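You operate a simulated robot arm through the tools that you are given. There is no shell and no other tool. Be economical: measure what you need, move in short steps, check, and stop when the job is done.

You run a simulated two-armed robot. Do the job below in one go: nothing can be reset, and whatever is moved stays where it is left.

JOB
Knock the rim's two high patches down to 0.00 mm, highest first.
Fine: open the tapper tap, read HIGH on the rim board, one blow each; tapper back on its mat, tap shut. The tank stays charged. Set down upright: air tapper.

Only the result counts: the job must be done as asked and must still hold three seconds after the hand-in. Knocking over, shifting, dropping, spilling or breaking anything else fails it.

ROBOT AND FRAMES
Two 7-joint arms with two-finger parallel grippers on one trunk, on a base that drives. Base frame: it is fixed to the floor where the robot stands at the start and does not move with it; the origin is under the middle of the robot, x ahead of it, y to its left, z up; the surface under the hand at the start is at about z = 700. Units: mm, rad, N and s.
The left shoulder is at the start at [20, 113, 1249], the right one opposite. With the tool pointing down near the work surface each hand reaches from about 100 to 540 mm from the robot's upright axis, wherever it stands, measured 20 degrees to its own side. Places, roughly: mower rim [400, 400, 700]; rim board [800, 400, 1000]; tapper tap [500, 0, 800]. Payload 1.57 kg a hand.
The tool frame of a hand sits at the grasp point between the pads (the TCP): z along the fingers, y along the line on which they close. The tips reach 30 mm beyond it. The gripper opens to 80 mm. The fingers are 17 mm wide and 12 mm thick; the gripper's body (40 by 82 mm) begins 80 mm behind the TCP.
Orientation is that of the tool frame in the base frame, as [roll, pitch, yaw] about the fixed x, y, z axes, in that order (R = Rz(yaw) Ry(pitch) Rx(roll)). With the fingers straight down and closing along the base's y, the tool's x points along the base's -x, its y along +y and its z along -z.

CONTROLS
- The arms move only by the tool nudge_tool. It takes "left_motion", "right_motion" or both (then of equal length, played together; a hand with none holds still); each is a list of rows, each an object (a shift or turn left out is 0, a gripper value left out holds the last) with "turn": the turn, a rotation vector about the base's x, y, z in rad, a list of three; "translation": the shift along the base's x, y, z in mm, a list of three; "hand": the closure, from 0 (fully open) to 1 (shut). In form: [{"turn": [wx, wy, wz], "translation": [x, y, z], "hand": hand}, ...]. A call has 1 to 12 rows; each row is the pose to reach, as a shift and turn from the pose commanded when the call began. A row lasts 0.2 s, in which the tool goes at most 50 mm and 0.15 rad; a call with a longer step from one row to the next is refused whole, and so is a gripper value outside its range. A pose out of reach is approached as far as the arm can. The call stops where the force on the tool passes 40 N (or 10 N more than at its start, if that is more) or the arm is blocked; 0.2 s more then pass. The fingers move at their own pace (about 45 mm/s each) and stop on an object; they squeeze with about 31 N. The grip force told is the motor's: it shows also when the fingers shut on nothing. Time passes only in rows, and 0.2 s behind the last, so rows that repeat a pose let the fingers close. The reply holds the time, the measured pose of the TCP, the force on the tool along the base axes, the opening and the grip force, in the units named above and with some noise, with the torque about the TCP (base axes, N m) and any sound that the robot's microphone picked up, and new pictures: "views" is both (left out), scene, wrist or none (wrist: the cameras of the hands that moved).
- Cameras (640 x 400 px; columns grow to the right, rows downward): "scene" is now at [90.4, 29.3, 1367.8]; the picture's right is [0.34, -0.94, 0.00], its down [-0.60, -0.21, -0.77] and it looks along [0.73, 0.26, -0.63] (base axes); focal length 218 px, centre (320, 200). "left" rides on the left gripper at [72, 7, -122] in its tool frame; the picture's right is [-0.09, 1.00, 0.00], its down [-0.84, -0.08, -0.54] and it looks along [-0.54, -0.05, 0.84] (tool axes); focal length 238 px, centre (320, 200). "right" rides on the right gripper at [72, -7, -122] in its tool frame; the picture's right is [0.09, 1.00, 0.00], its down [-0.84, 0.08, -0.54] and it looks along [-0.54, 0.05, 0.84] (tool axes); focal length 238 px, centre (320, 200). There is no depth. A picture from a camera that has moved, and an enlarged one, comes with that camera's place and axes in the base frame and with its lens.
- move_column(by): slides the trunk up (or, below 0, down) by that many mm; the arms and the scene camera ride with it, the base frame stays. It gives what a move gives, with no picture.
- drive_base(legs): drives the robot by 1 to 6 legs, each [ahead, left, turn to the left] in mm, mm and rad, along the robot's own axes; the way and the turn of a leg run together, so that a leg with both is an arc; at most 1500 mm and 3.142 rad a leg. The arms and the cameras ride along, it lands a little off, and it stops where it bumps. It gives what a move gives, and a new picture of the scene camera.
- turn_head(pan, tilt): turns the head with the scene camera to pan (to the left, within 1.396 rad either way) and tilt (down, from -0.506 to 1.204), counted from straight ahead of the robot. It gives what a move gives, and a new picture of the scene camera.
- enlarge(camera, box): a new picture of the part [left, top, right, bottom] of that camera's present view, enlarged. It takes no simulated time.
- hand_in(): hands the job in; it is judged then, once.

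Work in short steps. Places have to be worked out from the pictures, the camera data and where the tool is seen: move nearer, look again, correct. Check each grasp and each placing, and mend what went wrong. You have 120 turns and 260 pictures in all, those below and enlarged ones among them. Open the grippers and draw the arms clear of the work before you hand the job in, unless the task says otherwise; then end with one line.

The tools are called after "Call:" by a JSON object that holds its "api" and its "payload". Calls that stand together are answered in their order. nudge_tool: Moves the arms, as the interface text tells. Its arguments: {"type":"object","properties":{"left_motion":{"type":"array"},"right_motion":{"type":"array"},"views":{"type":"string","enum":["both","scene","wrist","none"]}},"required":[]} The other tools are called the same way: move_column (by) slides the trunk up or down; drive_base (legs) drives the base; turn_head (pan, tilt) turns the head that bears the scene camera; enlarge (camera, box) takes an enlarged picture of a part of a camera's view; hand_in () hands the job in.

At the start:

```text
time: 0.0
left_tcp_pos: [322.3, 436.9, 1144.2]
left_orientation: [3.14, 0.001, -3.14]
left_force: [-0.5, 0.9, 0.4]
left_moment: [0.0, 0.02, 0.01]
left_width: 79.8
left_finger_force: 0.0
right_tcp_pos: [399.2, 20.4, 1201.6]
right_orientation: [3.14, -0.001, 3.141]
right_force: [0.7, 0.4, 0.0]
right_moment: [0.02, -0.02, -0.02]
right_width: 80.0
right_finger_force: 0.1
trunk travel left (down, up): [-302.0, 268.0]
robot x, y, heading: [1.6, 0.4, -0.001]
head pan, tilt: [0.344, 0.684]
```

scene: 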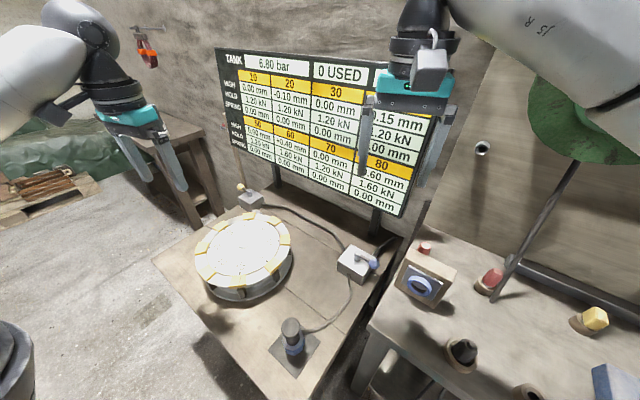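
right: 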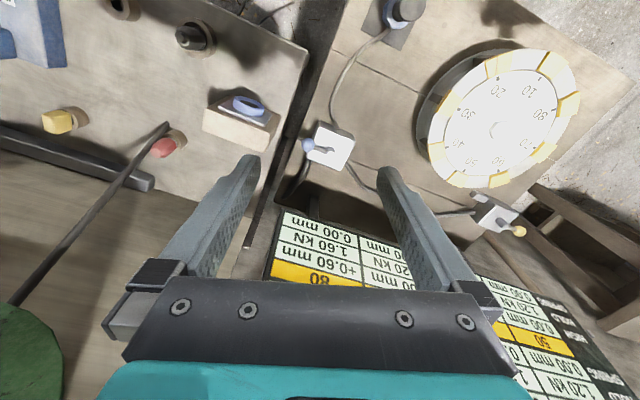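
left: 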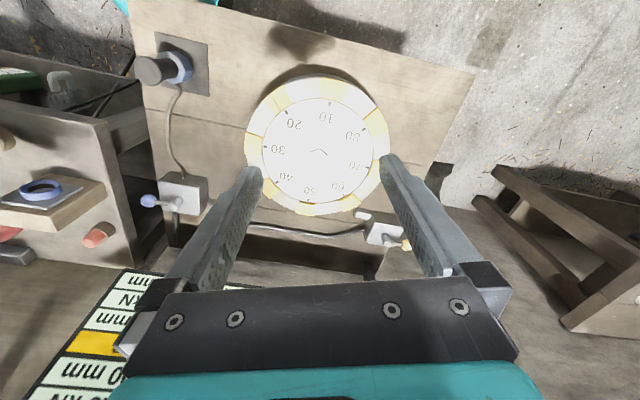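

The rim board is partly hidden by the right hand. I enlarge the board and the work area to read them.

Call:
{"api": "enlarge", "payload": {"camera": "scene", "box": [210, 40, 450, 220]}}

Call:
{"api": "enlarge", "payload": {"camera": "scene", "box": [170, 170, 470, 380]}}

Call:
{"api": "enlarge", "payload": {"camera": "left", "box": [120, 20, 440, 260]}}

```text
2.22 times, centred on (330, 130) of scene
camera zoom: at [90.4, 29.3, 1367.8], right [0.34, -0.94, 0.0], down [-0.6, -0.21, -0.77], along [0.73, 0.26, -0.63], focal length 484 px, centre (298, 356)
```

zoom: 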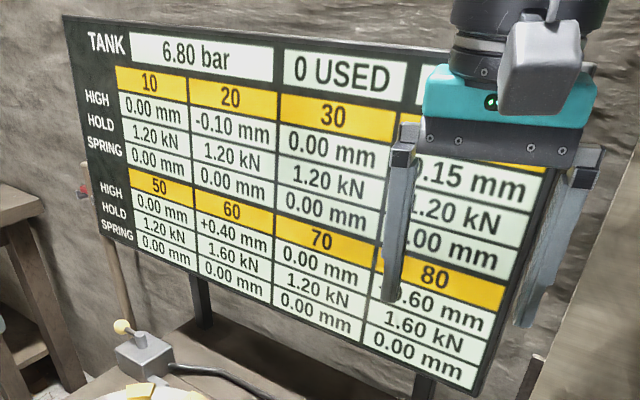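

```text
1.90 times, centred on (320, 275) of scene
camera zoom: at [90.4, 29.3, 1367.8], right [0.34, -0.94, 0.0], down [-0.6, -0.21, -0.77], along [0.73, 0.26, -0.63], focal length 415 px, centre (320, 57)
```

zoom: 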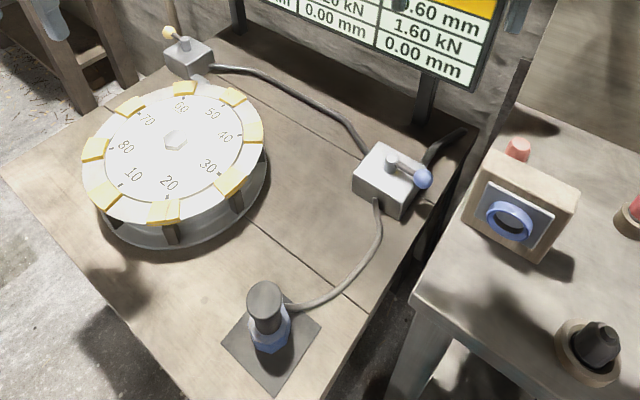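

```text
1.67 times, centred on (280, 140) of left
camera zoom: at [250.0, 444.2, 1267.1], right [0.09, 1.0, 0.0], down [0.84, -0.08, 0.54], along [0.54, -0.05, -0.84], focal length 397 px, centre (387, 300)
```

zoom: 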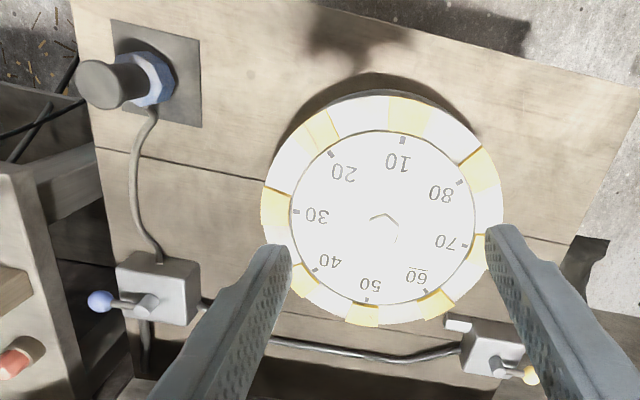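

The board shows 80 at +0.60 and 60 at +0.40, and the right hand covers part of it. I move the right hand aside to its right to see the whole board.

Call:
{"api": "nudge_tool", "payload": {"right_motion": [{"translation": [-20, -45, 0]}, {"translation": [-40, -90, 0]}, {"translation": [-60, -135, 0]}, {"translation": [-80, -180, 0]}, {"translation": [-100, -225, 0]}], "views": "scene"}}

Call:
{"api": "enlarge", "payload": {"camera": "scene", "box": [210, 40, 450, 220]}}

```text
time: 1.2
left_tcp_pos: [320.6, 437.2, 1145.6]
left_orientation: [3.139, 0.0, 3.142]
left_force: [-0.2, 1.0, 0.1]
left_moment: [0.06, -0.02, -0.03]
left_width: 79.8
left_finger_force: 0.2
right_tcp_pos: [296.9, -199.8, 1197.8]
right_orientation: [3.141, 0.0, -3.141]
right_force: [0.0, 0.6, -0.3]
right_moment: [0.01, 0.0, 0.0]
right_width: 80.0
right_finger_force: 0.1
trunk travel left (down, up): [-302.0, 268.0]
robot x, y, heading: [-2.9, -1.9, -0.004]
head pan, tilt: [0.344, 0.684]
camera scene: at [89.6, 28.2, 1367.9], right [0.34, -0.94, 0.0], down [-0.6, -0.21, -0.78], along [0.73, 0.26, -0.63], focal length 218 px, centre (320, 200)
```

scene: 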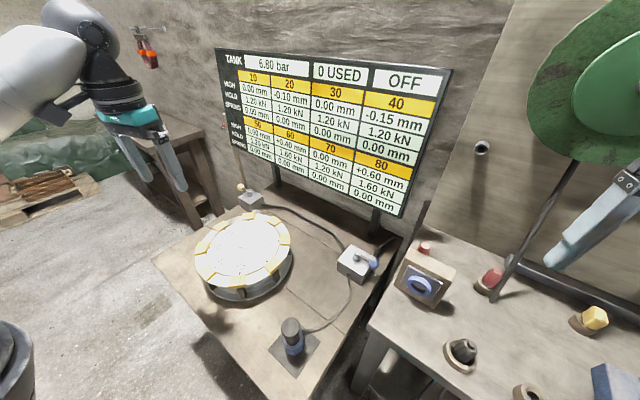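

```text
2.22 times, centred on (330, 130) of scene
camera zoom: at [89.6, 28.2, 1367.9], right [0.34, -0.94, 0.0], down [-0.6, -0.21, -0.78], along [0.73, 0.26, -0.63], focal length 484 px, centre (298, 356)
```

zoom: 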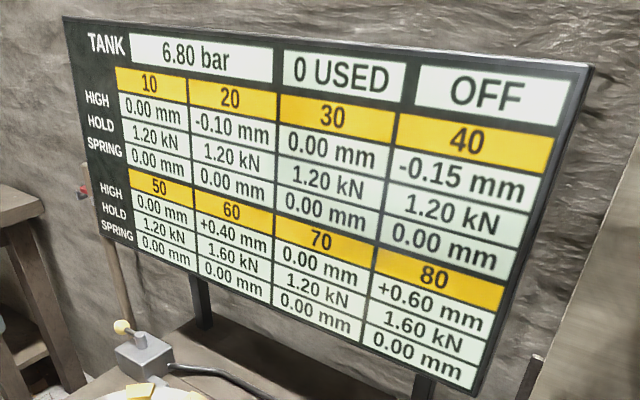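

Order is clear: 80 (+0.60), then 60 (+0.40); the tap reads OFF. Next I look closely at the tap, the tapper, and the yellow valve.

Call:
{"api": "enlarge", "payload": {"camera": "scene", "box": [325, 230, 405, 290]}}

Call:
{"api": "enlarge", "payload": {"camera": "scene", "box": [255, 300, 355, 380]}}

Call:
{"api": "enlarge", "payload": {"camera": "left", "box": [120, 20, 240, 220]}}

Call:
{"api": "enlarge", "payload": {"camera": "scene", "box": [180, 180, 300, 310]}}

```text
6.67 times, centred on (365, 260) of scene
camera zoom: at [89.6, 28.2, 1367.9], right [0.34, -0.94, 0.0], down [-0.6, -0.21, -0.78], along [0.73, 0.26, -0.63], focal length 1453 px, centre (20, -200)
```

zoom: 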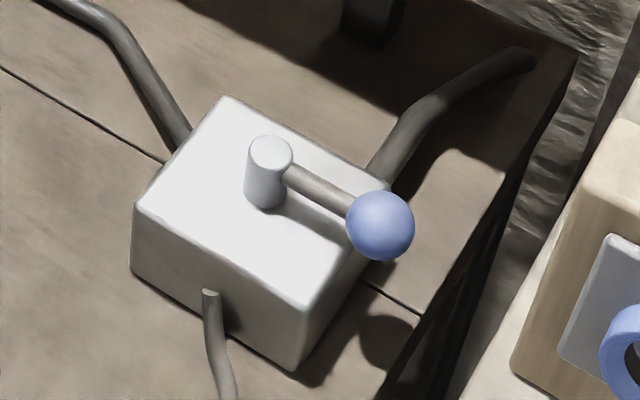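

```text
5.00 times, centred on (305, 340) of scene
camera zoom: at [89.6, 28.2, 1367.9], right [0.34, -0.94, 0.0], down [-0.6, -0.21, -0.78], along [0.73, 0.26, -0.63], focal length 1090 px, centre (395, -500)
```

zoom: 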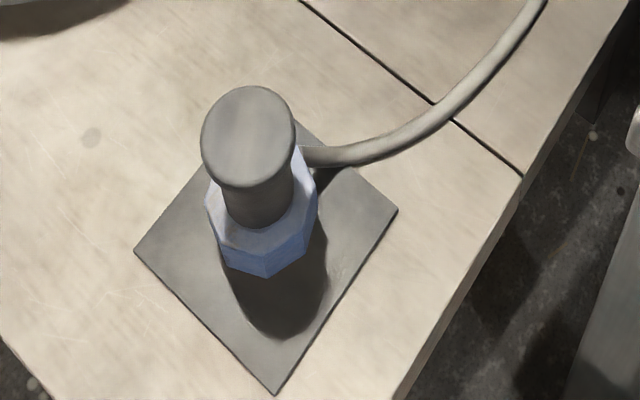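

```text
2.00 times, centred on (180, 120) of left
camera zoom: at [249.2, 443.3, 1267.6], right [0.09, 1.0, 0.0], down [0.84, -0.08, 0.54], along [0.54, -0.05, -0.84], focal length 477 px, centre (600, 360)
```

zoom: 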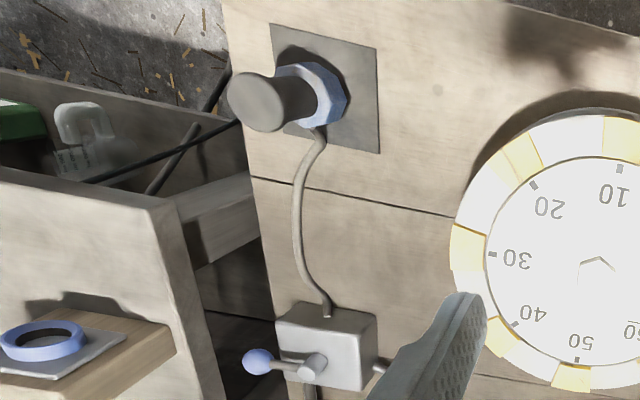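

```text
3.08 times, centred on (240, 245) of scene
camera zoom: at [89.6, 28.2, 1367.9], right [0.34, -0.94, 0.0], down [-0.6, -0.21, -0.78], along [0.73, 0.26, -0.63], focal length 671 px, centre (566, 62)
```

zoom: 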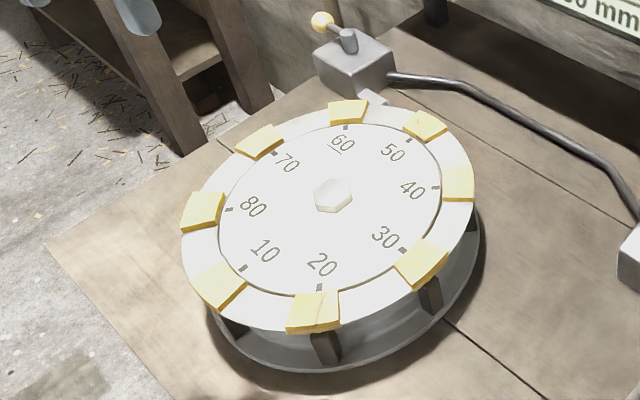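

The tapper stands at about (256,160) with its top near z≈829. The tap's pivot is at about (542,62,779), and its blue ball at about (521,5,789), crosswise to the hose, so it is closed. I drive left along the table edge and turn slightly to bring the tap into the right hand's reach.

Call:
{"api": "drive_base", "payload": {"legs": [[42, 172, -0.2]]}}

```text
time: 2.2
left_tcp_pos: [348.1, 451.2, 1146.7]
left_orientation: [3.139, 0.001, 3.095]
left_force: [-1.3, -1.2, 0.8]
left_moment: [0.03, -0.02, 0.04]
left_width: 80.0
left_finger_force: 0.0
right_tcp_pos: [293.5, -184.8, 1198.8]
right_orientation: [3.141, 0.0, 3.093]
right_force: [-1.4, -0.9, 0.2]
right_moment: [0.03, -0.02, 0.01]
right_width: 80.0
right_finger_force: 0.0
trunk travel left (down, up): [-302.0, 268.0]
robot x, y, heading: [7.0, 30.5, -0.052]
head pan, tilt: [0.344, 0.684]
stopped in leg 1: the robot was blocked; the commanded pose is now the measured one
camera scene: at [96.6, 54.1, 1367.9], right [0.29, -0.96, 0.0], down [-0.6, -0.18, -0.78], along [0.74, 0.23, -0.63], focal length 218 px, centre (320, 200)
```

scene: 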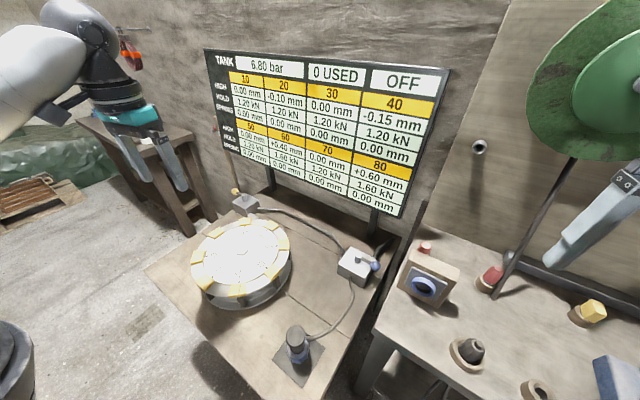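

The base was blocked after about 30 mm. I look down to see where the table edges and legs stand relative to the base.

Call:
{"api": "turn_head", "payload": {"pan": 0.9, "tilt": 1.2}}

Call:
{"api": "turn_head", "payload": {"pan": 0.0, "tilt": 1.2}}

```text
time: 3.1
left_tcp_pos: [348.4, 452.2, 1145.9]
left_orientation: [-3.142, 0.0, 3.094]
left_force: [-0.1, -0.2, -0.1]
left_moment: [-0.01, 0.01, -0.02]
left_width: 80.0
left_finger_force: 0.1
right_tcp_pos: [294.4, -183.4, 1198.1]
right_orientation: [3.141, -0.001, 3.095]
right_force: [-0.8, 0.1, -0.2]
right_moment: [-0.01, 0.02, 0.01]
right_width: 80.1
right_finger_force: 0.0
trunk travel left (down, up): [-302.0, 268.0]
robot x, y, heading: [5.0, 30.8, -0.048]
head pan, tilt: [0.901, 1.201]
camera scene: at [52.7, 73.2, 1330.5], right [0.75, -0.66, 0.0], down [-0.61, -0.7, -0.36], along [0.24, 0.27, -0.93], focal length 218 px, centre (320, 200)
```

scene: 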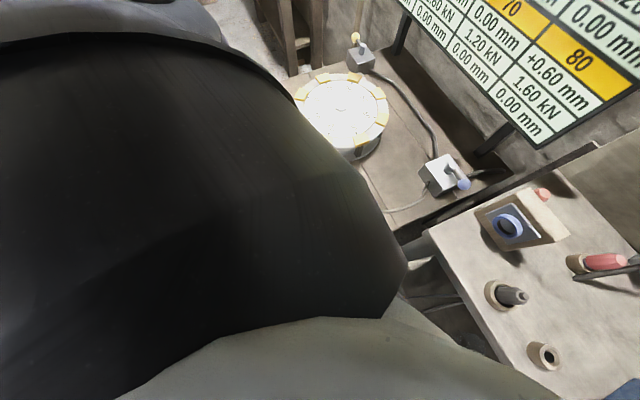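

```text
time: 4.3
left_tcp_pos: [349.3, 450.3, 1144.2]
left_orientation: [-3.142, 0.0, 3.094]
left_force: [-0.3, -0.5, 0.7]
left_moment: [0.0, -0.01, 0.0]
left_width: 80.0
left_finger_force: 0.0
right_tcp_pos: [293.8, -183.7, 1198.4]
right_orientation: [3.142, 0.0, 3.095]
right_force: [-1.1, 0.5, 0.4]
right_moment: [0.01, 0.01, -0.02]
right_width: 79.9
right_finger_force: 0.0
trunk travel left (down, up): [-302.0, 268.0]
robot x, y, heading: [8.0, 30.8, -0.052]
head pan, tilt: [0.0, 1.201]
camera scene: at [71.5, 28.3, 1330.5], right [-0.05, -1.0, 0.0], down [-0.93, 0.05, -0.36], along [0.36, -0.02, -0.93], focal length 218 px, centre (320, 200)
```

scene: 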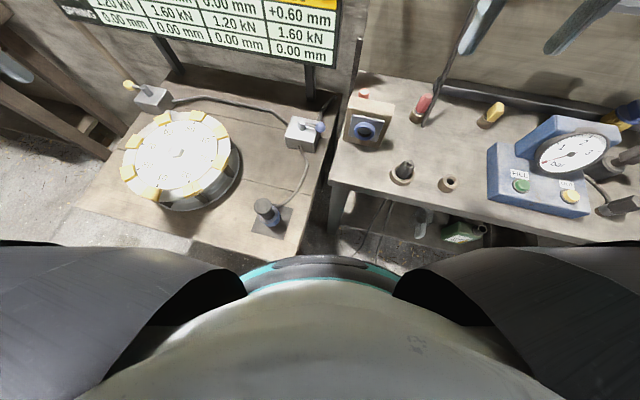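

The base is against the table, whose front edge runs at about 16°. I back off, slide left while turning square to the table, and then move forward.

Call:
{"api": "drive_base", "payload": {"legs": [[-80, 0, 0], [0, 150, -0.22], [60, 0, 0]]}}

```text
time: 7.0
left_tcp_pos: [408.6, 423.8, 1145.2]
left_orientation: [3.14, -0.002, 2.86]
left_force: [-0.5, 0.0, 0.1]
left_moment: [0.06, -0.05, -0.02]
left_width: 79.9
left_finger_force: 0.0
right_tcp_pos: [207.2, -181.9, 1198.5]
right_orientation: [3.139, 0.001, 2.865]
right_force: [0.0, -0.6, 0.4]
right_moment: [0.05, -0.03, -0.01]
right_width: 80.0
right_finger_force: 0.1
trunk travel left (down, up): [-302.0, 268.0]
robot x, y, heading: [-20.9, 95.9, -0.287]
head pan, tilt: [0.0, 1.201]
stopped in leg 3: the robot was blocked; the commanded pose is now the measured one
camera scene: at [39.8, 75.1, 1330.6], right [-0.28, -0.96, 0.0], down [-0.89, 0.26, -0.36], along [0.35, -0.1, -0.93], focal length 218 px, centre (320, 200)
```

scene: 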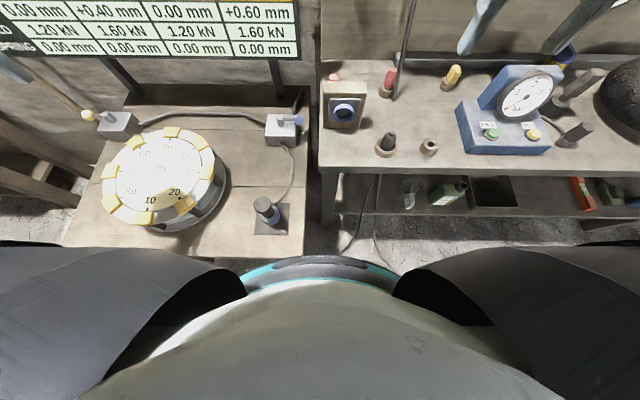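

The robot is now square to the table, and the tap ball is about 540 mm ahead. Lowering the trunk brings the shoulder nearer the work and lengthens the reach.

Call:
{"api": "move_column", "payload": {"by": -180}}

Call:
{"api": "turn_head", "payload": {"pan": 0.15, "tilt": 0.65}}

```text
time: 9.0
left_tcp_pos: [410.2, 424.7, 964.6]
left_orientation: [-3.141, -0.002, 2.861]
left_force: [0.2, 0.1, 0.6]
left_moment: [-0.03, 0.03, -0.01]
left_width: 80.0
left_finger_force: 0.1
right_tcp_pos: [209.1, -179.2, 1018.7]
right_orientation: [-3.141, 0.0, 2.865]
right_force: [-0.8, -0.3, -0.1]
right_moment: [-0.04, 0.03, 0.0]
right_width: 80.1
right_finger_force: 0.0
trunk travel left (down, up): [-122.0, 448.0]
robot x, y, heading: [-22.4, 95.2, -0.285]
head pan, tilt: [0.0, 1.201]
```

```text
time: 10.0
left_tcp_pos: [410.2, 425.3, 964.1]
left_orientation: [3.139, -0.003, 2.86]
left_force: [-0.4, -0.2, 0.1]
left_moment: [-0.02, -0.03, 0.0]
left_width: 80.0
left_finger_force: 0.1
right_tcp_pos: [209.6, -179.3, 1018.8]
right_orientation: [-3.141, -0.001, 2.865]
right_force: [-0.9, -0.9, 0.0]
right_moment: [0.04, 0.01, 0.02]
right_width: 80.1
right_finger_force: 0.1
trunk travel left (down, up): [-122.0, 448.0]
robot x, y, heading: [-23.8, 97.6, -0.281]
head pan, tilt: [0.15, 0.649]
camera scene: at [74.1, 81.5, 1190.8], right [-0.13, -0.99, 0.0], down [-0.6, 0.08, -0.8], along [0.79, -0.11, -0.61], focal length 218 px, centre (320, 200)
```

scene: 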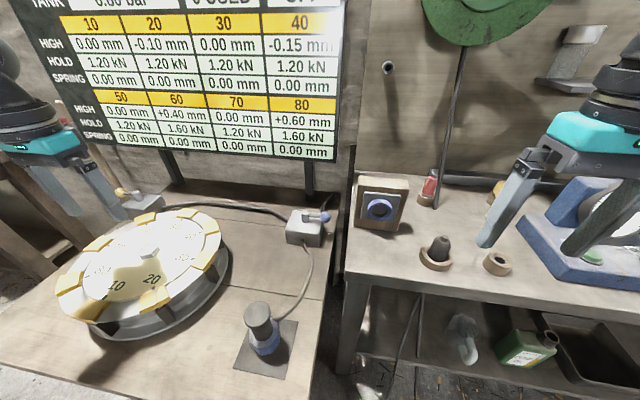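

My ball estimate of (521,5,789) agrees with this view. I close the left hand and bring it above the near side of the ball, staying high.

Call:
{"api": "nudge_tool", "payload": {"left_motion": [{"translation": [5, -45, 0], "hand": 1}, {"translation": [10, -90, 0], "hand": 1}, {"translation": [20, -135, 0]}, {"translation": [25, -180, 0]}, {"translation": [35, -225, 0]}, {"translation": [45, -270, 0]}, {"translation": [55, -315, 0]}, {"translation": [60, -360, 0]}, {"translation": [62, -405, -20]}, {"translation": [62, -405, -60]}, {"translation": [62, -405, -60]}]}}

```text
time: 12.4
left_tcp_pos: [475.7, 17.9, 903.5]
left_orientation: [-3.141, -0.001, 2.86]
left_force: [0.4, -0.3, -0.3]
left_moment: [0.01, -0.03, -0.01]
left_width: 0.0
left_finger_force: 21.1
right_tcp_pos: [209.5, -178.7, 1018.0]
right_orientation: [3.141, 0.001, 2.865]
right_force: [0.7, -0.2, -0.6]
right_moment: [-0.05, 0.01, -0.02]
right_width: 80.2
right_finger_force: 0.1
trunk travel left (down, up): [-122.0, 448.0]
robot x, y, heading: [-19.8, 99.3, -0.286]
head pan, tilt: [0.15, 0.649]
camera scene: at [74.2, 81.8, 1190.9], right [-0.13, -0.99, 0.0], down [-0.6, 0.08, -0.8], along [0.79, -0.11, -0.6], focal length 218 px, centre (320, 200)
camera left: at [408.5, 45.6, 1026.3], right [0.36, 0.93, 0.0], down [0.78, -0.31, 0.54], along [0.5, -0.2, -0.84], focal length 238 px, centre (320, 200)
```

scene: 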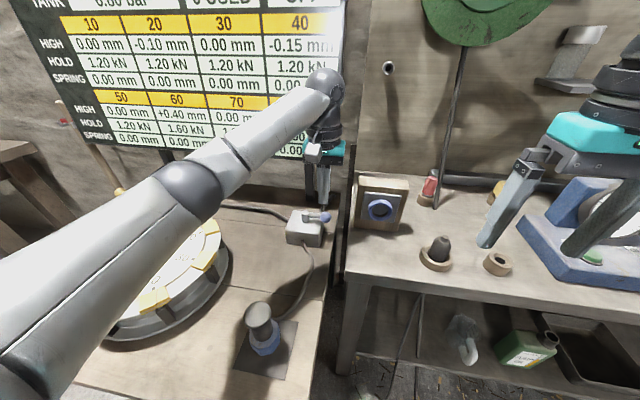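
left: 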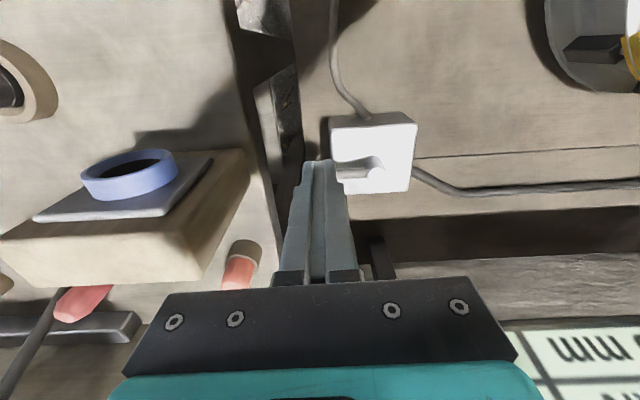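

The pivot is confirmed at (542,62), and the fingers are about 25 mm clear of the near side of the ball. I lower to ball height.

Call:
{"api": "nudge_tool", "payload": {"left_motion": [{"translation": [-3, 0, -40]}, {"translation": [-3, 0, -75]}, {"translation": [-3, 0, -101]}, {"translation": [-3, 0, -101]}]}}

Call:
{"api": "enlarge", "payload": {"camera": "left", "box": [240, 80, 440, 220]}}

Call:
{"api": "enlarge", "payload": {"camera": "scene", "box": [270, 170, 370, 260]}}

```text
time: 13.4
left_tcp_pos: [467.2, 20.8, 802.9]
left_orientation: [3.141, -0.002, 2.859]
left_force: [0.5, -0.6, 0.6]
left_moment: [0.0, -0.02, 0.0]
left_width: 0.0
left_finger_force: 21.6
right_tcp_pos: [209.2, -179.1, 1018.5]
right_orientation: [-3.141, 0.0, 2.864]
right_force: [0.8, 0.4, 0.2]
right_moment: [0.01, 0.03, 0.01]
right_width: 80.2
right_finger_force: 0.1
trunk travel left (down, up): [-122.0, 448.0]
robot x, y, heading: [-24.4, 96.5, -0.289]
head pan, tilt: [0.15, 0.649]
camera scene: at [74.1, 81.5, 1190.9], right [-0.13, -0.99, 0.0], down [-0.6, 0.08, -0.8], along [0.79, -0.11, -0.6], focal length 218 px, centre (320, 200)
camera left: at [402.0, 47.9, 924.7], right [0.36, 0.93, 0.0], down [0.78, -0.31, 0.54], along [0.5, -0.2, -0.84], focal length 238 px, centre (320, 200)
```

scene: 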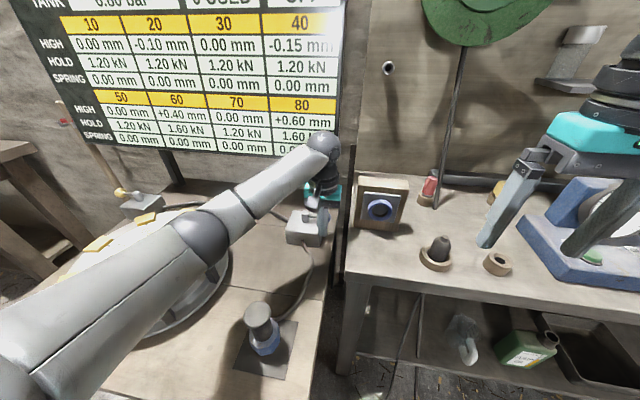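
left: 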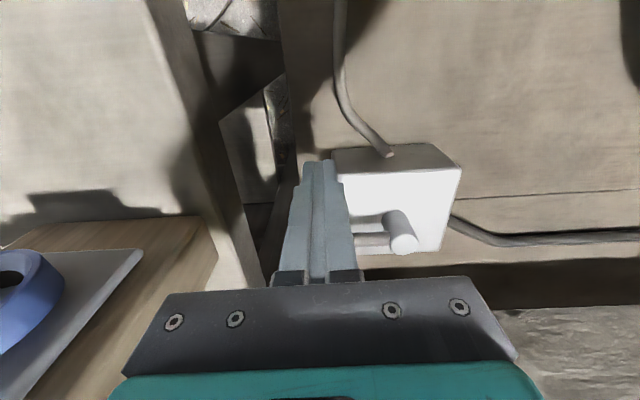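

```text
2.86 times, centred on (340, 150) of left
camera zoom: at [402.0, 47.9, 924.7], right [0.36, 0.93, 0.0], down [0.78, -0.31, 0.54], along [0.5, -0.2, -0.84], focal length 681 px, centre (263, 343)
```

zoom: 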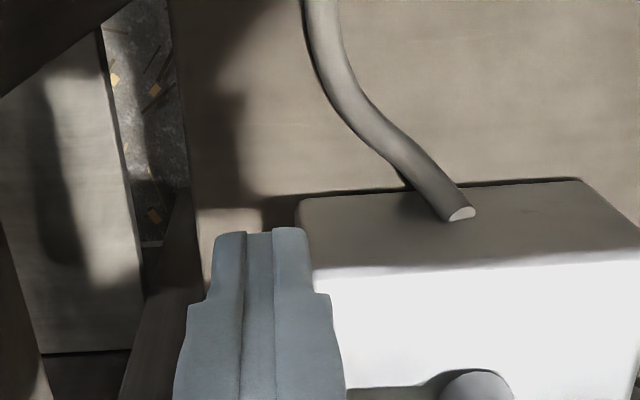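

```text
4.44 times, centred on (320, 215) of scene
camera zoom: at [74.1, 81.5, 1190.9], right [-0.13, -0.99, 0.0], down [-0.6, 0.08, -0.8], along [0.79, -0.11, -0.6], focal length 969 px, centre (320, 133)
```

zoom: 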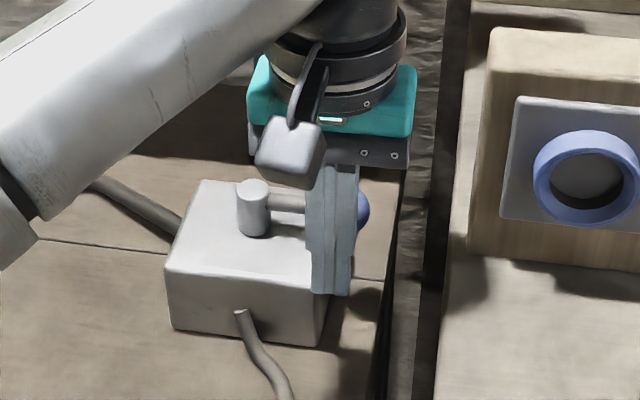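

The fingers sit just in front of the ball, about 10 mm too close to the pivot. I shift them out along the lever and push gently away from the robot, to test the turning direction.

Call:
{"api": "nudge_tool", "payload": {"left_motion": [{"translation": [-3, -9, 0]}, {"translation": [14, -14, 0]}, {"translation": [26, -18, 0]}, {"translation": [35, -20, 0]}, {"translation": [45, -22, 0]}, {"translation": [54, -22, 0]}]}}

Call:
{"api": "enlarge", "payload": {"camera": "scene", "box": [270, 170, 370, 260]}}

```text
time: 14.5
left_tcp_pos: [500.1, 1.7, 802.8]
left_orientation: [-3.141, -0.035, 2.853]
left_force: [-17.6, 6.7, 11.2]
left_moment: [0.25, 0.23, 0.13]
left_width: 0.2
left_finger_force: 21.1
right_tcp_pos: [206.8, -178.9, 1020.2]
right_orientation: [-3.141, 0.002, 2.864]
right_force: [0.7, 0.0, -0.2]
right_moment: [-0.05, -0.01, -0.02]
right_width: 80.1
right_finger_force: 0.1
trunk travel left (down, up): [-122.0, 448.0]
robot x, y, heading: [-16.8, 95.2, -0.283]
head pan, tilt: [0.15, 0.649]
stopped in row 5 (left hand): the force on the tool passed its limit at 48 N (the readings are from after the stop); the commanded pose is now the measured one
camera scene: at [71.5, 82.6, 1191.2], right [-0.13, -0.99, 0.0], down [-0.6, 0.08, -0.8], along [0.79, -0.11, -0.6], focal length 218 px, centre (320, 200)
camera left: at [437.0, 27.9, 927.0], right [0.37, 0.93, 0.0], down [0.8, -0.31, 0.51], along [0.48, -0.19, -0.86], focal length 238 px, centre (320, 200)
```

scene: 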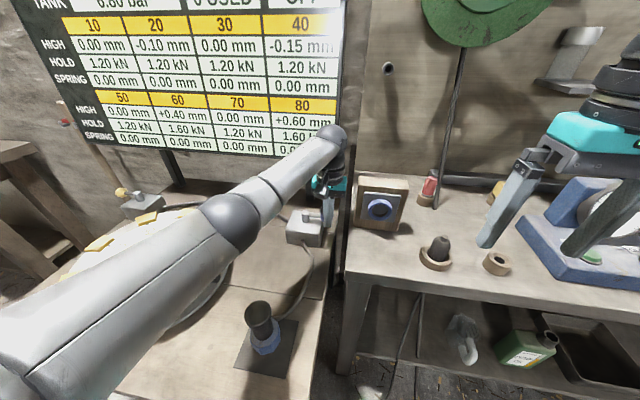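
left: 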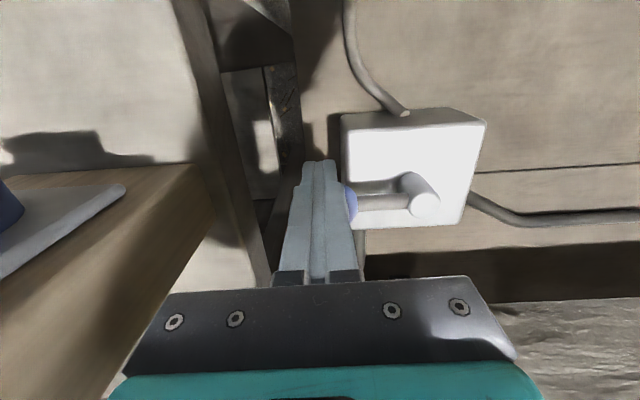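

```text
4.44 times, centred on (320, 215) of scene
camera zoom: at [71.5, 82.6, 1191.2], right [-0.13, -0.99, 0.0], down [-0.6, 0.08, -0.8], along [0.79, -0.11, -0.6], focal length 969 px, centre (320, 133)
```

zoom: 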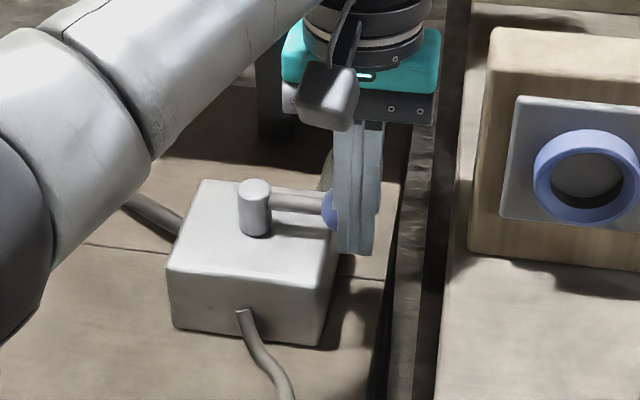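

The lever did not move against 48 N, so it opens the other way, toward the robot. I back off, lift over the ball, and come down on its far side.

Call:
{"api": "nudge_tool", "payload": {"left_motion": [{"translation": [-15, 4, 0]}, {"translation": [-15, 4, 45]}, {"translation": [-10, 3, 70]}, {"translation": [30, -3, 70]}, {"translation": [65, -9, 70]}, {"translation": [65, -9, 70]}]}}

Call:
{"api": "enlarge", "payload": {"camera": "left", "box": [220, 100, 460, 280]}}

```text
time: 15.9
left_tcp_pos: [540.0, 1.3, 873.0]
left_orientation: [-3.141, -0.028, 2.856]
left_force: [0.5, 0.1, -1.1]
left_moment: [0.0, -0.03, -0.02]
left_width: 0.0
left_finger_force: 21.7
left hand out of reach, approached as far as the arm can: row 5, 6
right_tcp_pos: [209.9, -178.8, 1018.8]
right_orientation: [-3.141, -0.001, 2.865]
right_force: [-1.1, 0.1, 0.5]
right_moment: [0.03, 0.04, -0.02]
right_width: 80.1
right_finger_force: 0.0
trunk travel left (down, up): [-122.0, 448.0]
robot x, y, heading: [-22.2, 92.0, -0.287]
head pan, tilt: [0.15, 0.649]
camera scene: at [74.2, 81.7, 1190.8], right [-0.13, -0.99, 0.0], down [-0.6, 0.08, -0.8], along [0.79, -0.11, -0.6], focal length 218 px, centre (320, 200)
camera left: at [475.3, 26.8, 997.8], right [0.37, 0.93, 0.0], down [0.8, -0.31, 0.52], along [0.48, -0.19, -0.86], focal length 238 px, centre (320, 200)
```

scene: 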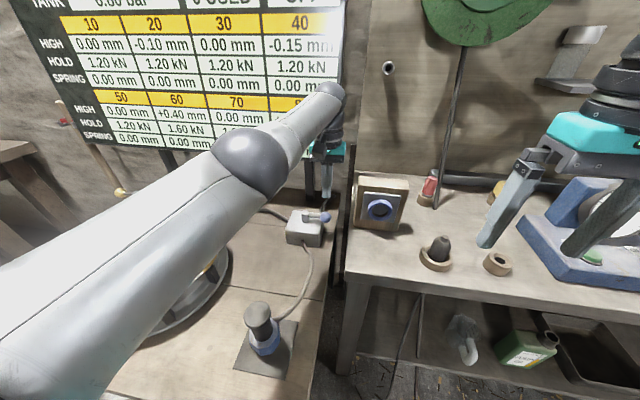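
left: 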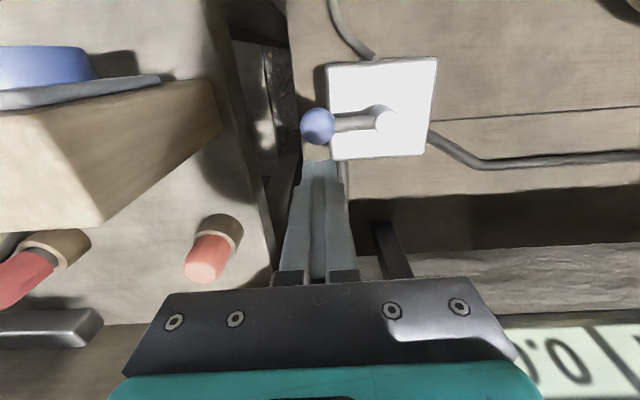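

```text
2.22 times, centred on (340, 190) of left
camera zoom: at [475.3, 26.8, 997.8], right [0.37, 0.93, 0.0], down [0.8, -0.31, 0.52], along [0.48, -0.19, -0.86], focal length 530 px, centre (276, 222)
```

zoom: 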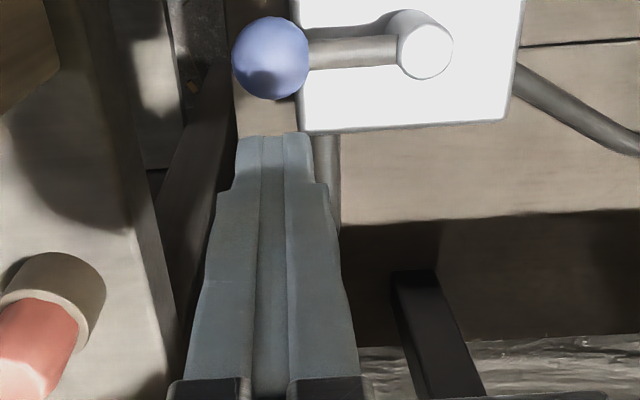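

The tool falls short at x≈540 when pointing straight down. I tilt the fingers forward by 0.4 rad to gain reach, staying high.

Call:
{"api": "nudge_tool", "payload": {"left_motion": [{"translation": [-5, 0, 0], "turn": [-0.039, -0.134, 0]}, {"translation": [-8, 2, 0], "turn": [-0.076, -0.26, 0]}, {"translation": [-10, 2, 0], "turn": [-0.112, -0.384, 0]}, {"translation": [-10, 2, 0], "turn": [-0.112, -0.384, 0]}]}}

Call:
{"api": "enlarge", "payload": {"camera": "left", "box": [220, 100, 460, 280]}}

```text
time: 16.9
left_tcp_pos: [530.4, 3.4, 870.7]
left_orientation: [-3.14, 0.373, 2.858]
left_force: [0.5, 0.1, 0.1]
left_moment: [0.01, 0.0, -0.03]
left_width: 0.0
left_finger_force: 21.6
right_tcp_pos: [210.1, -178.5, 1018.0]
right_orientation: [3.141, 0.001, 2.864]
right_force: [-0.3, 0.1, -0.9]
right_moment: [0.0, 0.0, 0.02]
right_width: 80.1
right_finger_force: 0.1
trunk travel left (down, up): [-122.0, 448.0]
robot x, y, heading: [-20.6, 93.7, -0.284]
head pan, tilt: [0.15, 0.649]
camera scene: at [74.1, 81.6, 1190.8], right [-0.13, -0.99, 0.0], down [-0.6, 0.08, -0.8], along [0.79, -0.11, -0.6], focal length 218 px, centre (320, 200)
camera left: at [425.2, 41.4, 958.8], right [0.36, 0.93, 0.03], down [0.54, -0.24, 0.81], along [0.76, -0.27, -0.59], focal length 238 px, centre (320, 200)
```

scene: 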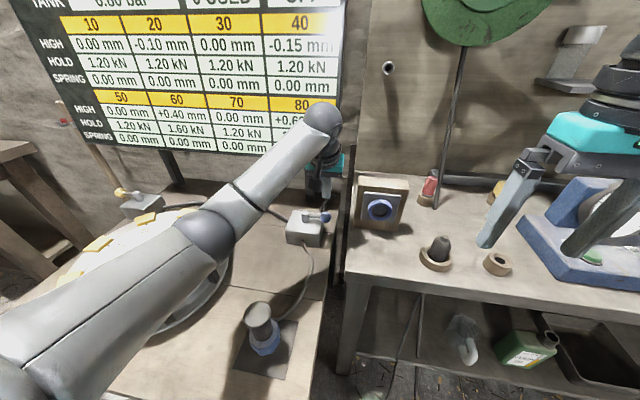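
left: 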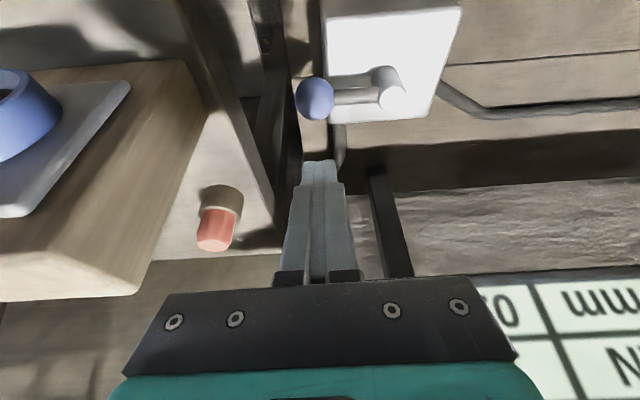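

```text
2.22 times, centred on (340, 190) of left
camera zoom: at [425.2, 41.4, 958.8], right [0.36, 0.93, 0.03], down [0.54, -0.24, 0.81], along [0.76, -0.27, -0.59], focal length 530 px, centre (276, 222)
```

zoom: 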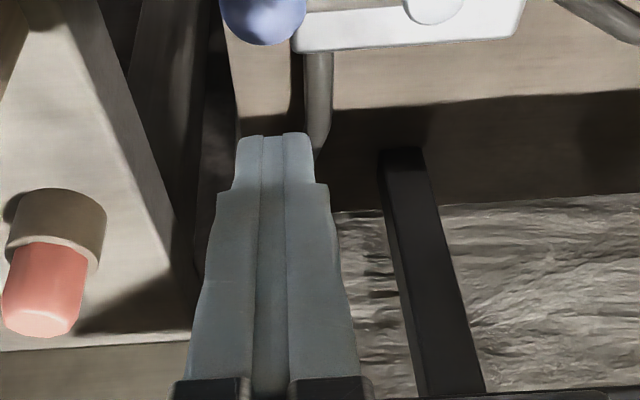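

The pose is now within reach. I move forward about 24 mm while still high, then lower behind the ball.

Call:
{"api": "nudge_tool", "payload": {"left_motion": [{"translation": [24, -7, 0]}, {"translation": [25, -7, -30]}, {"translation": [25, -7, -60]}, {"translation": [25, -7, -66]}, {"translation": [25, -7, -66]}]}}

Call:
{"api": "enlarge", "payload": {"camera": "left", "box": [220, 60, 460, 240]}}

```text
time: 18.1
left_tcp_pos: [552.2, -2.6, 804.4]
left_orientation: [-3.141, 0.369, 2.856]
left_force: [0.6, 0.0, 0.2]
left_moment: [0.03, 0.03, -0.01]
left_width: 0.1
left_finger_force: 20.9
right_tcp_pos: [209.3, -179.1, 1018.4]
right_orientation: [3.141, -0.001, 2.864]
right_force: [0.8, 0.1, 0.1]
right_moment: [-0.02, 0.02, 0.01]
right_width: 79.8
right_finger_force: 0.0
trunk travel left (down, up): [-122.0, 448.0]
robot x, y, heading: [-20.0, 94.3, -0.284]
head pan, tilt: [0.15, 0.649]
camera scene: at [74.0, 81.6, 1190.8], right [-0.13, -0.99, 0.0], down [-0.6, 0.08, -0.8], along [0.79, -0.11, -0.6], focal length 218 px, centre (320, 200)
camera left: at [448.3, 35.6, 892.5], right [0.36, 0.93, 0.03], down [0.54, -0.24, 0.81], along [0.76, -0.27, -0.59], focal length 238 px, centre (320, 200)
```

scene: 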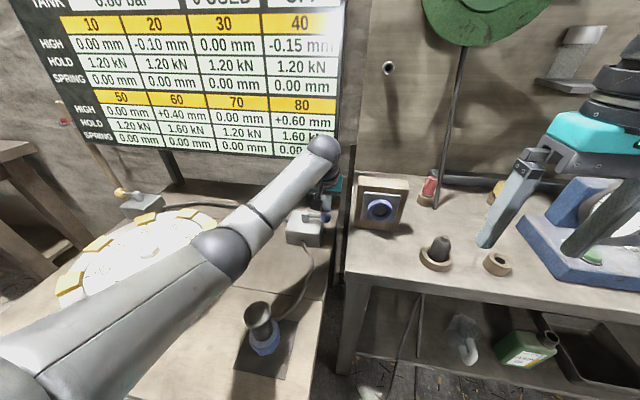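
left: 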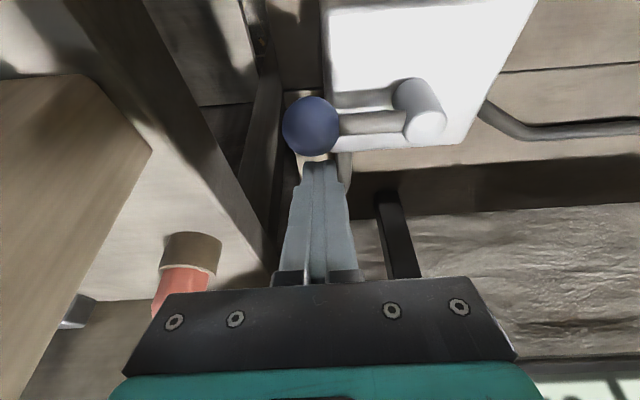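

```text
2.22 times, centred on (340, 150) of left
camera zoom: at [448.3, 35.6, 892.5], right [0.36, 0.93, 0.03], down [0.54, -0.24, 0.81], along [0.76, -0.27, -0.59], focal length 530 px, centre (276, 311)
```

zoom: 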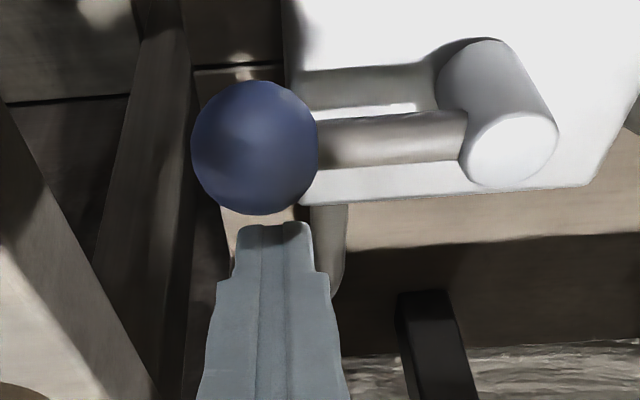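

The fingers are right behind the ball. I pull the lever in an arc toward the robot.

Call:
{"api": "nudge_tool", "payload": {"left_motion": [{"translation": [-6.7, 2, 0]}, {"translation": [-22.7, 2.6, 0]}, {"translation": [-38.3, 7.8, 0]}, {"translation": [-51.3, 16.9, 0]}, {"translation": [-62.8, 27.7, 0]}, {"translation": [-70.6, 42, 0]}, {"translation": [-75.2, 56.5, 0]}]}}

Call:
{"api": "enlarge", "payload": {"camera": "left", "box": [220, 60, 460, 240]}}

```text
time: 19.7
left_tcp_pos: [481.1, 52.0, 803.4]
left_orientation: [3.141, 0.37, 2.856]
left_force: [-0.1, -0.4, 0.2]
left_moment: [-0.02, -0.01, -0.02]
left_width: 0.1
left_finger_force: 21.6
right_tcp_pos: [209.3, -179.3, 1018.9]
right_orientation: [-3.141, 0.001, 2.865]
right_force: [0.0, 1.2, -0.2]
right_moment: [0.0, 0.0, 0.0]
right_width: 79.9
right_finger_force: 0.3
trunk travel left (down, up): [-122.0, 448.0]
robot x, y, heading: [-20.0, 94.3, -0.286]
head pan, tilt: [0.15, 0.649]
camera scene: at [74.1, 81.6, 1190.8], right [-0.13, -0.99, 0.0], down [-0.6, 0.08, -0.8], along [0.79, -0.11, -0.6], focal length 218 px, centre (320, 200)
camera left: at [376.3, 89.5, 891.7], right [0.36, 0.93, 0.03], down [0.54, -0.24, 0.81], along [0.76, -0.27, -0.59], focal length 238 px, centre (320, 200)
```

scene: 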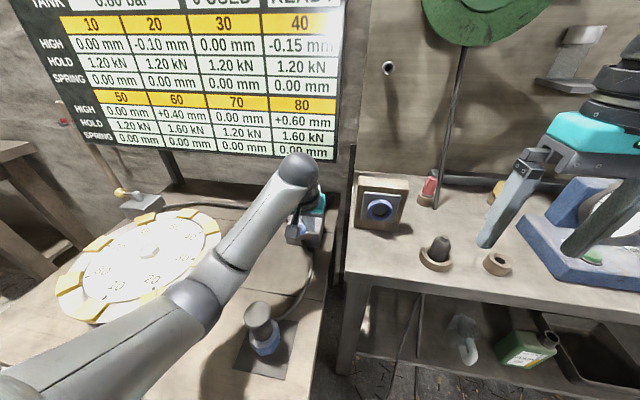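
left: 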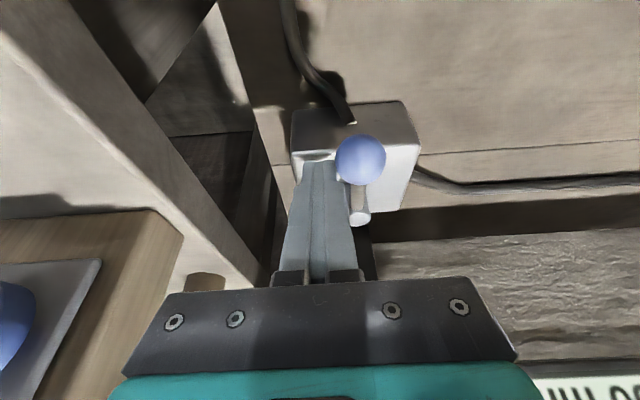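

```text
2.22 times, centred on (340, 150) of left
camera zoom: at [376.3, 89.5, 891.7], right [0.36, 0.93, 0.03], down [0.54, -0.24, 0.81], along [0.76, -0.27, -0.59], focal length 530 px, centre (276, 311)
```

zoom: 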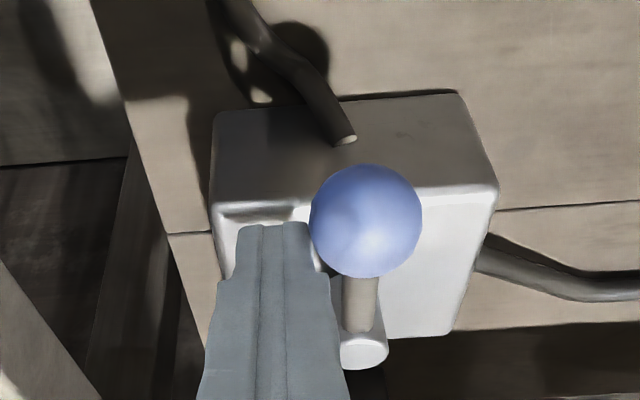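

The board now shows READY and the lever lies along the hose, so the tap is open. I lift the left hand straight up, straighten the tool, and check the whole board.

Call:
{"api": "nudge_tool", "payload": {"left_motion": [{"translation": [-5, -5, 45]}, {"translation": [-10, -5, 90]}, {"translation": [-20, 0, 130], "turn": [0.039, 0.134, 0]}, {"translation": [-40, 10, 150], "turn": [0.076, 0.26, 0]}, {"translation": [-80, 30, 150], "turn": [0.108, 0.37, 0]}, {"translation": [-120, 50, 150], "turn": [0.108, 0.37, 0]}, {"translation": [-160, 75, 150], "turn": [0.108, 0.37, 0]}, {"translation": [-195, 95, 150], "turn": [0.108, 0.37, 0], "hand": 0}, {"translation": [-225, 108, 150], "turn": [0.108, 0.37, 0], "hand": 0}, {"translation": [-225, 108, 150], "turn": [0.108, 0.37, 0], "hand": 0}], "views": "wrist"}}

Call:
{"api": "turn_head", "payload": {"pan": 0.3, "tilt": 0.45}}

```text
time: 21.9
left_tcp_pos: [252.4, 159.8, 955.2]
left_orientation: [-3.141, -0.016, 2.856]
left_force: [-0.3, -0.8, -0.2]
left_moment: [-0.03, 0.0, -0.02]
left_width: 67.7
left_finger_force: 0.1
right_tcp_pos: [209.1, -179.6, 1018.7]
right_orientation: [-3.141, 0.002, 2.864]
right_force: [0.1, 0.0, 0.2]
right_moment: [-0.01, 0.03, -0.02]
right_width: 80.0
right_finger_force: 0.1
trunk travel left (down, up): [-122.0, 448.0]
robot x, y, heading: [-24.0, 96.8, -0.285]
head pan, tilt: [0.15, 0.649]
camera left: at [187.9, 187.0, 1078.5], right [0.37, 0.93, 0.0], down [0.79, -0.31, 0.53], along [0.49, -0.2, -0.85], focal length 238 px, centre (320, 200)
```

left: 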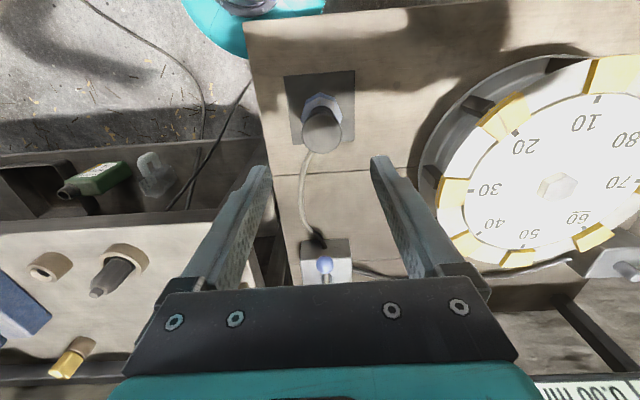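

```text
time: 22.7
left_tcp_pos: [253.5, 159.1, 954.4]
left_orientation: [3.141, -0.016, 2.856]
left_force: [-0.5, -0.2, -1.1]
left_moment: [0.0, 0.0, -0.01]
left_width: 80.3
left_finger_force: 0.2
right_tcp_pos: [208.4, -178.9, 1018.9]
right_orientation: [-3.141, 0.0, 2.865]
right_force: [-0.2, -0.6, -0.8]
right_moment: [0.0, -0.04, 0.03]
right_width: 80.1
right_finger_force: 0.0
trunk travel left (down, up): [-122.0, 448.0]
robot x, y, heading: [-20.9, 94.8, -0.286]
head pan, tilt: [0.3, 0.45]
camera scene: at [79.9, 94.6, 1208.6], right [0.01, -1.0, 0.0], down [-0.44, -0.01, -0.9], along [0.9, 0.01, -0.44], focal length 218 px, centre (320, 200)
```

scene: 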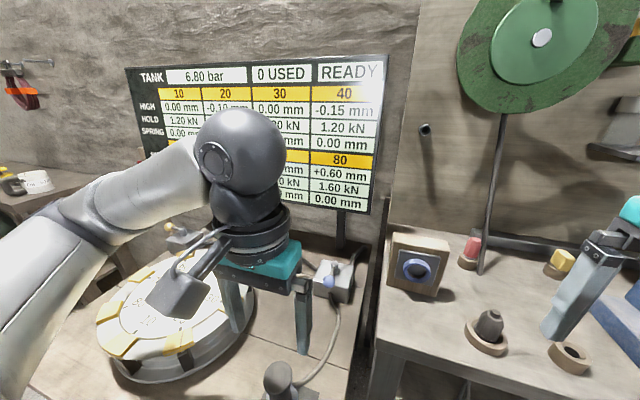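

READY, 6.80 bar and 0 USED; the left hand is centred over the tapper at about (251,161). I straighten the last bit of tilt and descend around its grip.

Call:
{"api": "nudge_tool", "payload": {"left_motion": [{"translation": [-1, 1, -45], "turn": [-0.0045, -0.0154, 0], "hand": 0}, {"translation": [-1, 2, -90], "turn": [-0.0045, -0.0154, 0]}, {"translation": [-1, 2, -125], "turn": [-0.0045, -0.0154, 0]}, {"translation": [-1, 2, -125], "turn": [-0.0045, -0.0154, 0]}]}}

Call:
{"api": "enlarge", "payload": {"camera": "left", "box": [200, 60, 440, 240]}}

```text
time: 23.7
left_tcp_pos: [255.8, 160.8, 829.3]
left_orientation: [-3.141, 0.002, 2.856]
left_force: [0.6, -0.1, 0.5]
left_moment: [-0.01, 0.03, -0.03]
left_width: 80.4
left_finger_force: 0.0
right_tcp_pos: [209.3, -178.9, 1019.3]
right_orientation: [3.141, 0.0, 2.863]
right_force: [0.1, 0.2, -0.2]
right_moment: [0.02, 0.03, 0.0]
right_width: 79.9
right_finger_force: 0.0
trunk travel left (down, up): [-122.0, 448.0]
robot x, y, heading: [-21.5, 94.7, -0.28]
head pan, tilt: [0.3, 0.45]
camera scene: at [80.0, 94.7, 1208.7], right [0.02, -1.0, 0.0], down [-0.44, -0.01, -0.9], along [0.9, 0.01, -0.44], focal length 218 px, centre (320, 200)
camera left: at [188.4, 188.3, 952.1], right [0.37, 0.93, 0.0], down [0.78, -0.31, 0.54], along [0.51, -0.2, -0.84], focal length 238 px, centre (320, 200)
```

scene: 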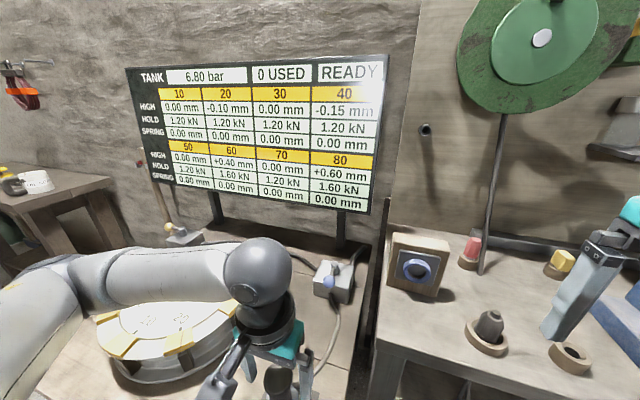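
left: 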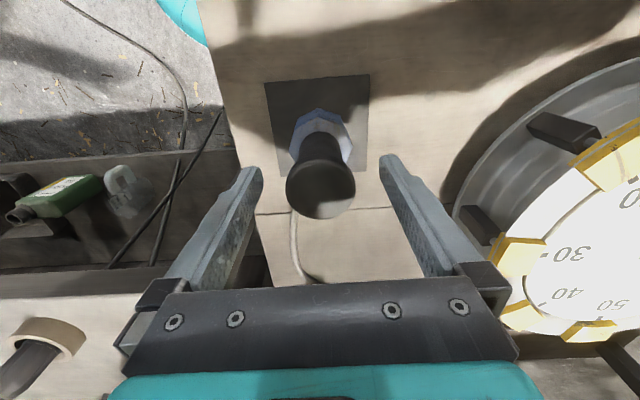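

```text
2.22 times, centred on (320, 150) of left
camera zoom: at [188.4, 188.3, 952.1], right [0.37, 0.93, 0.0], down [0.78, -0.31, 0.54], along [0.51, -0.2, -0.84], focal length 530 px, centre (320, 311)
```

zoom: 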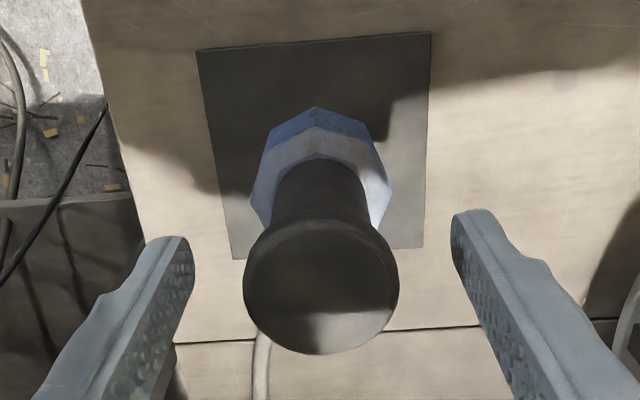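

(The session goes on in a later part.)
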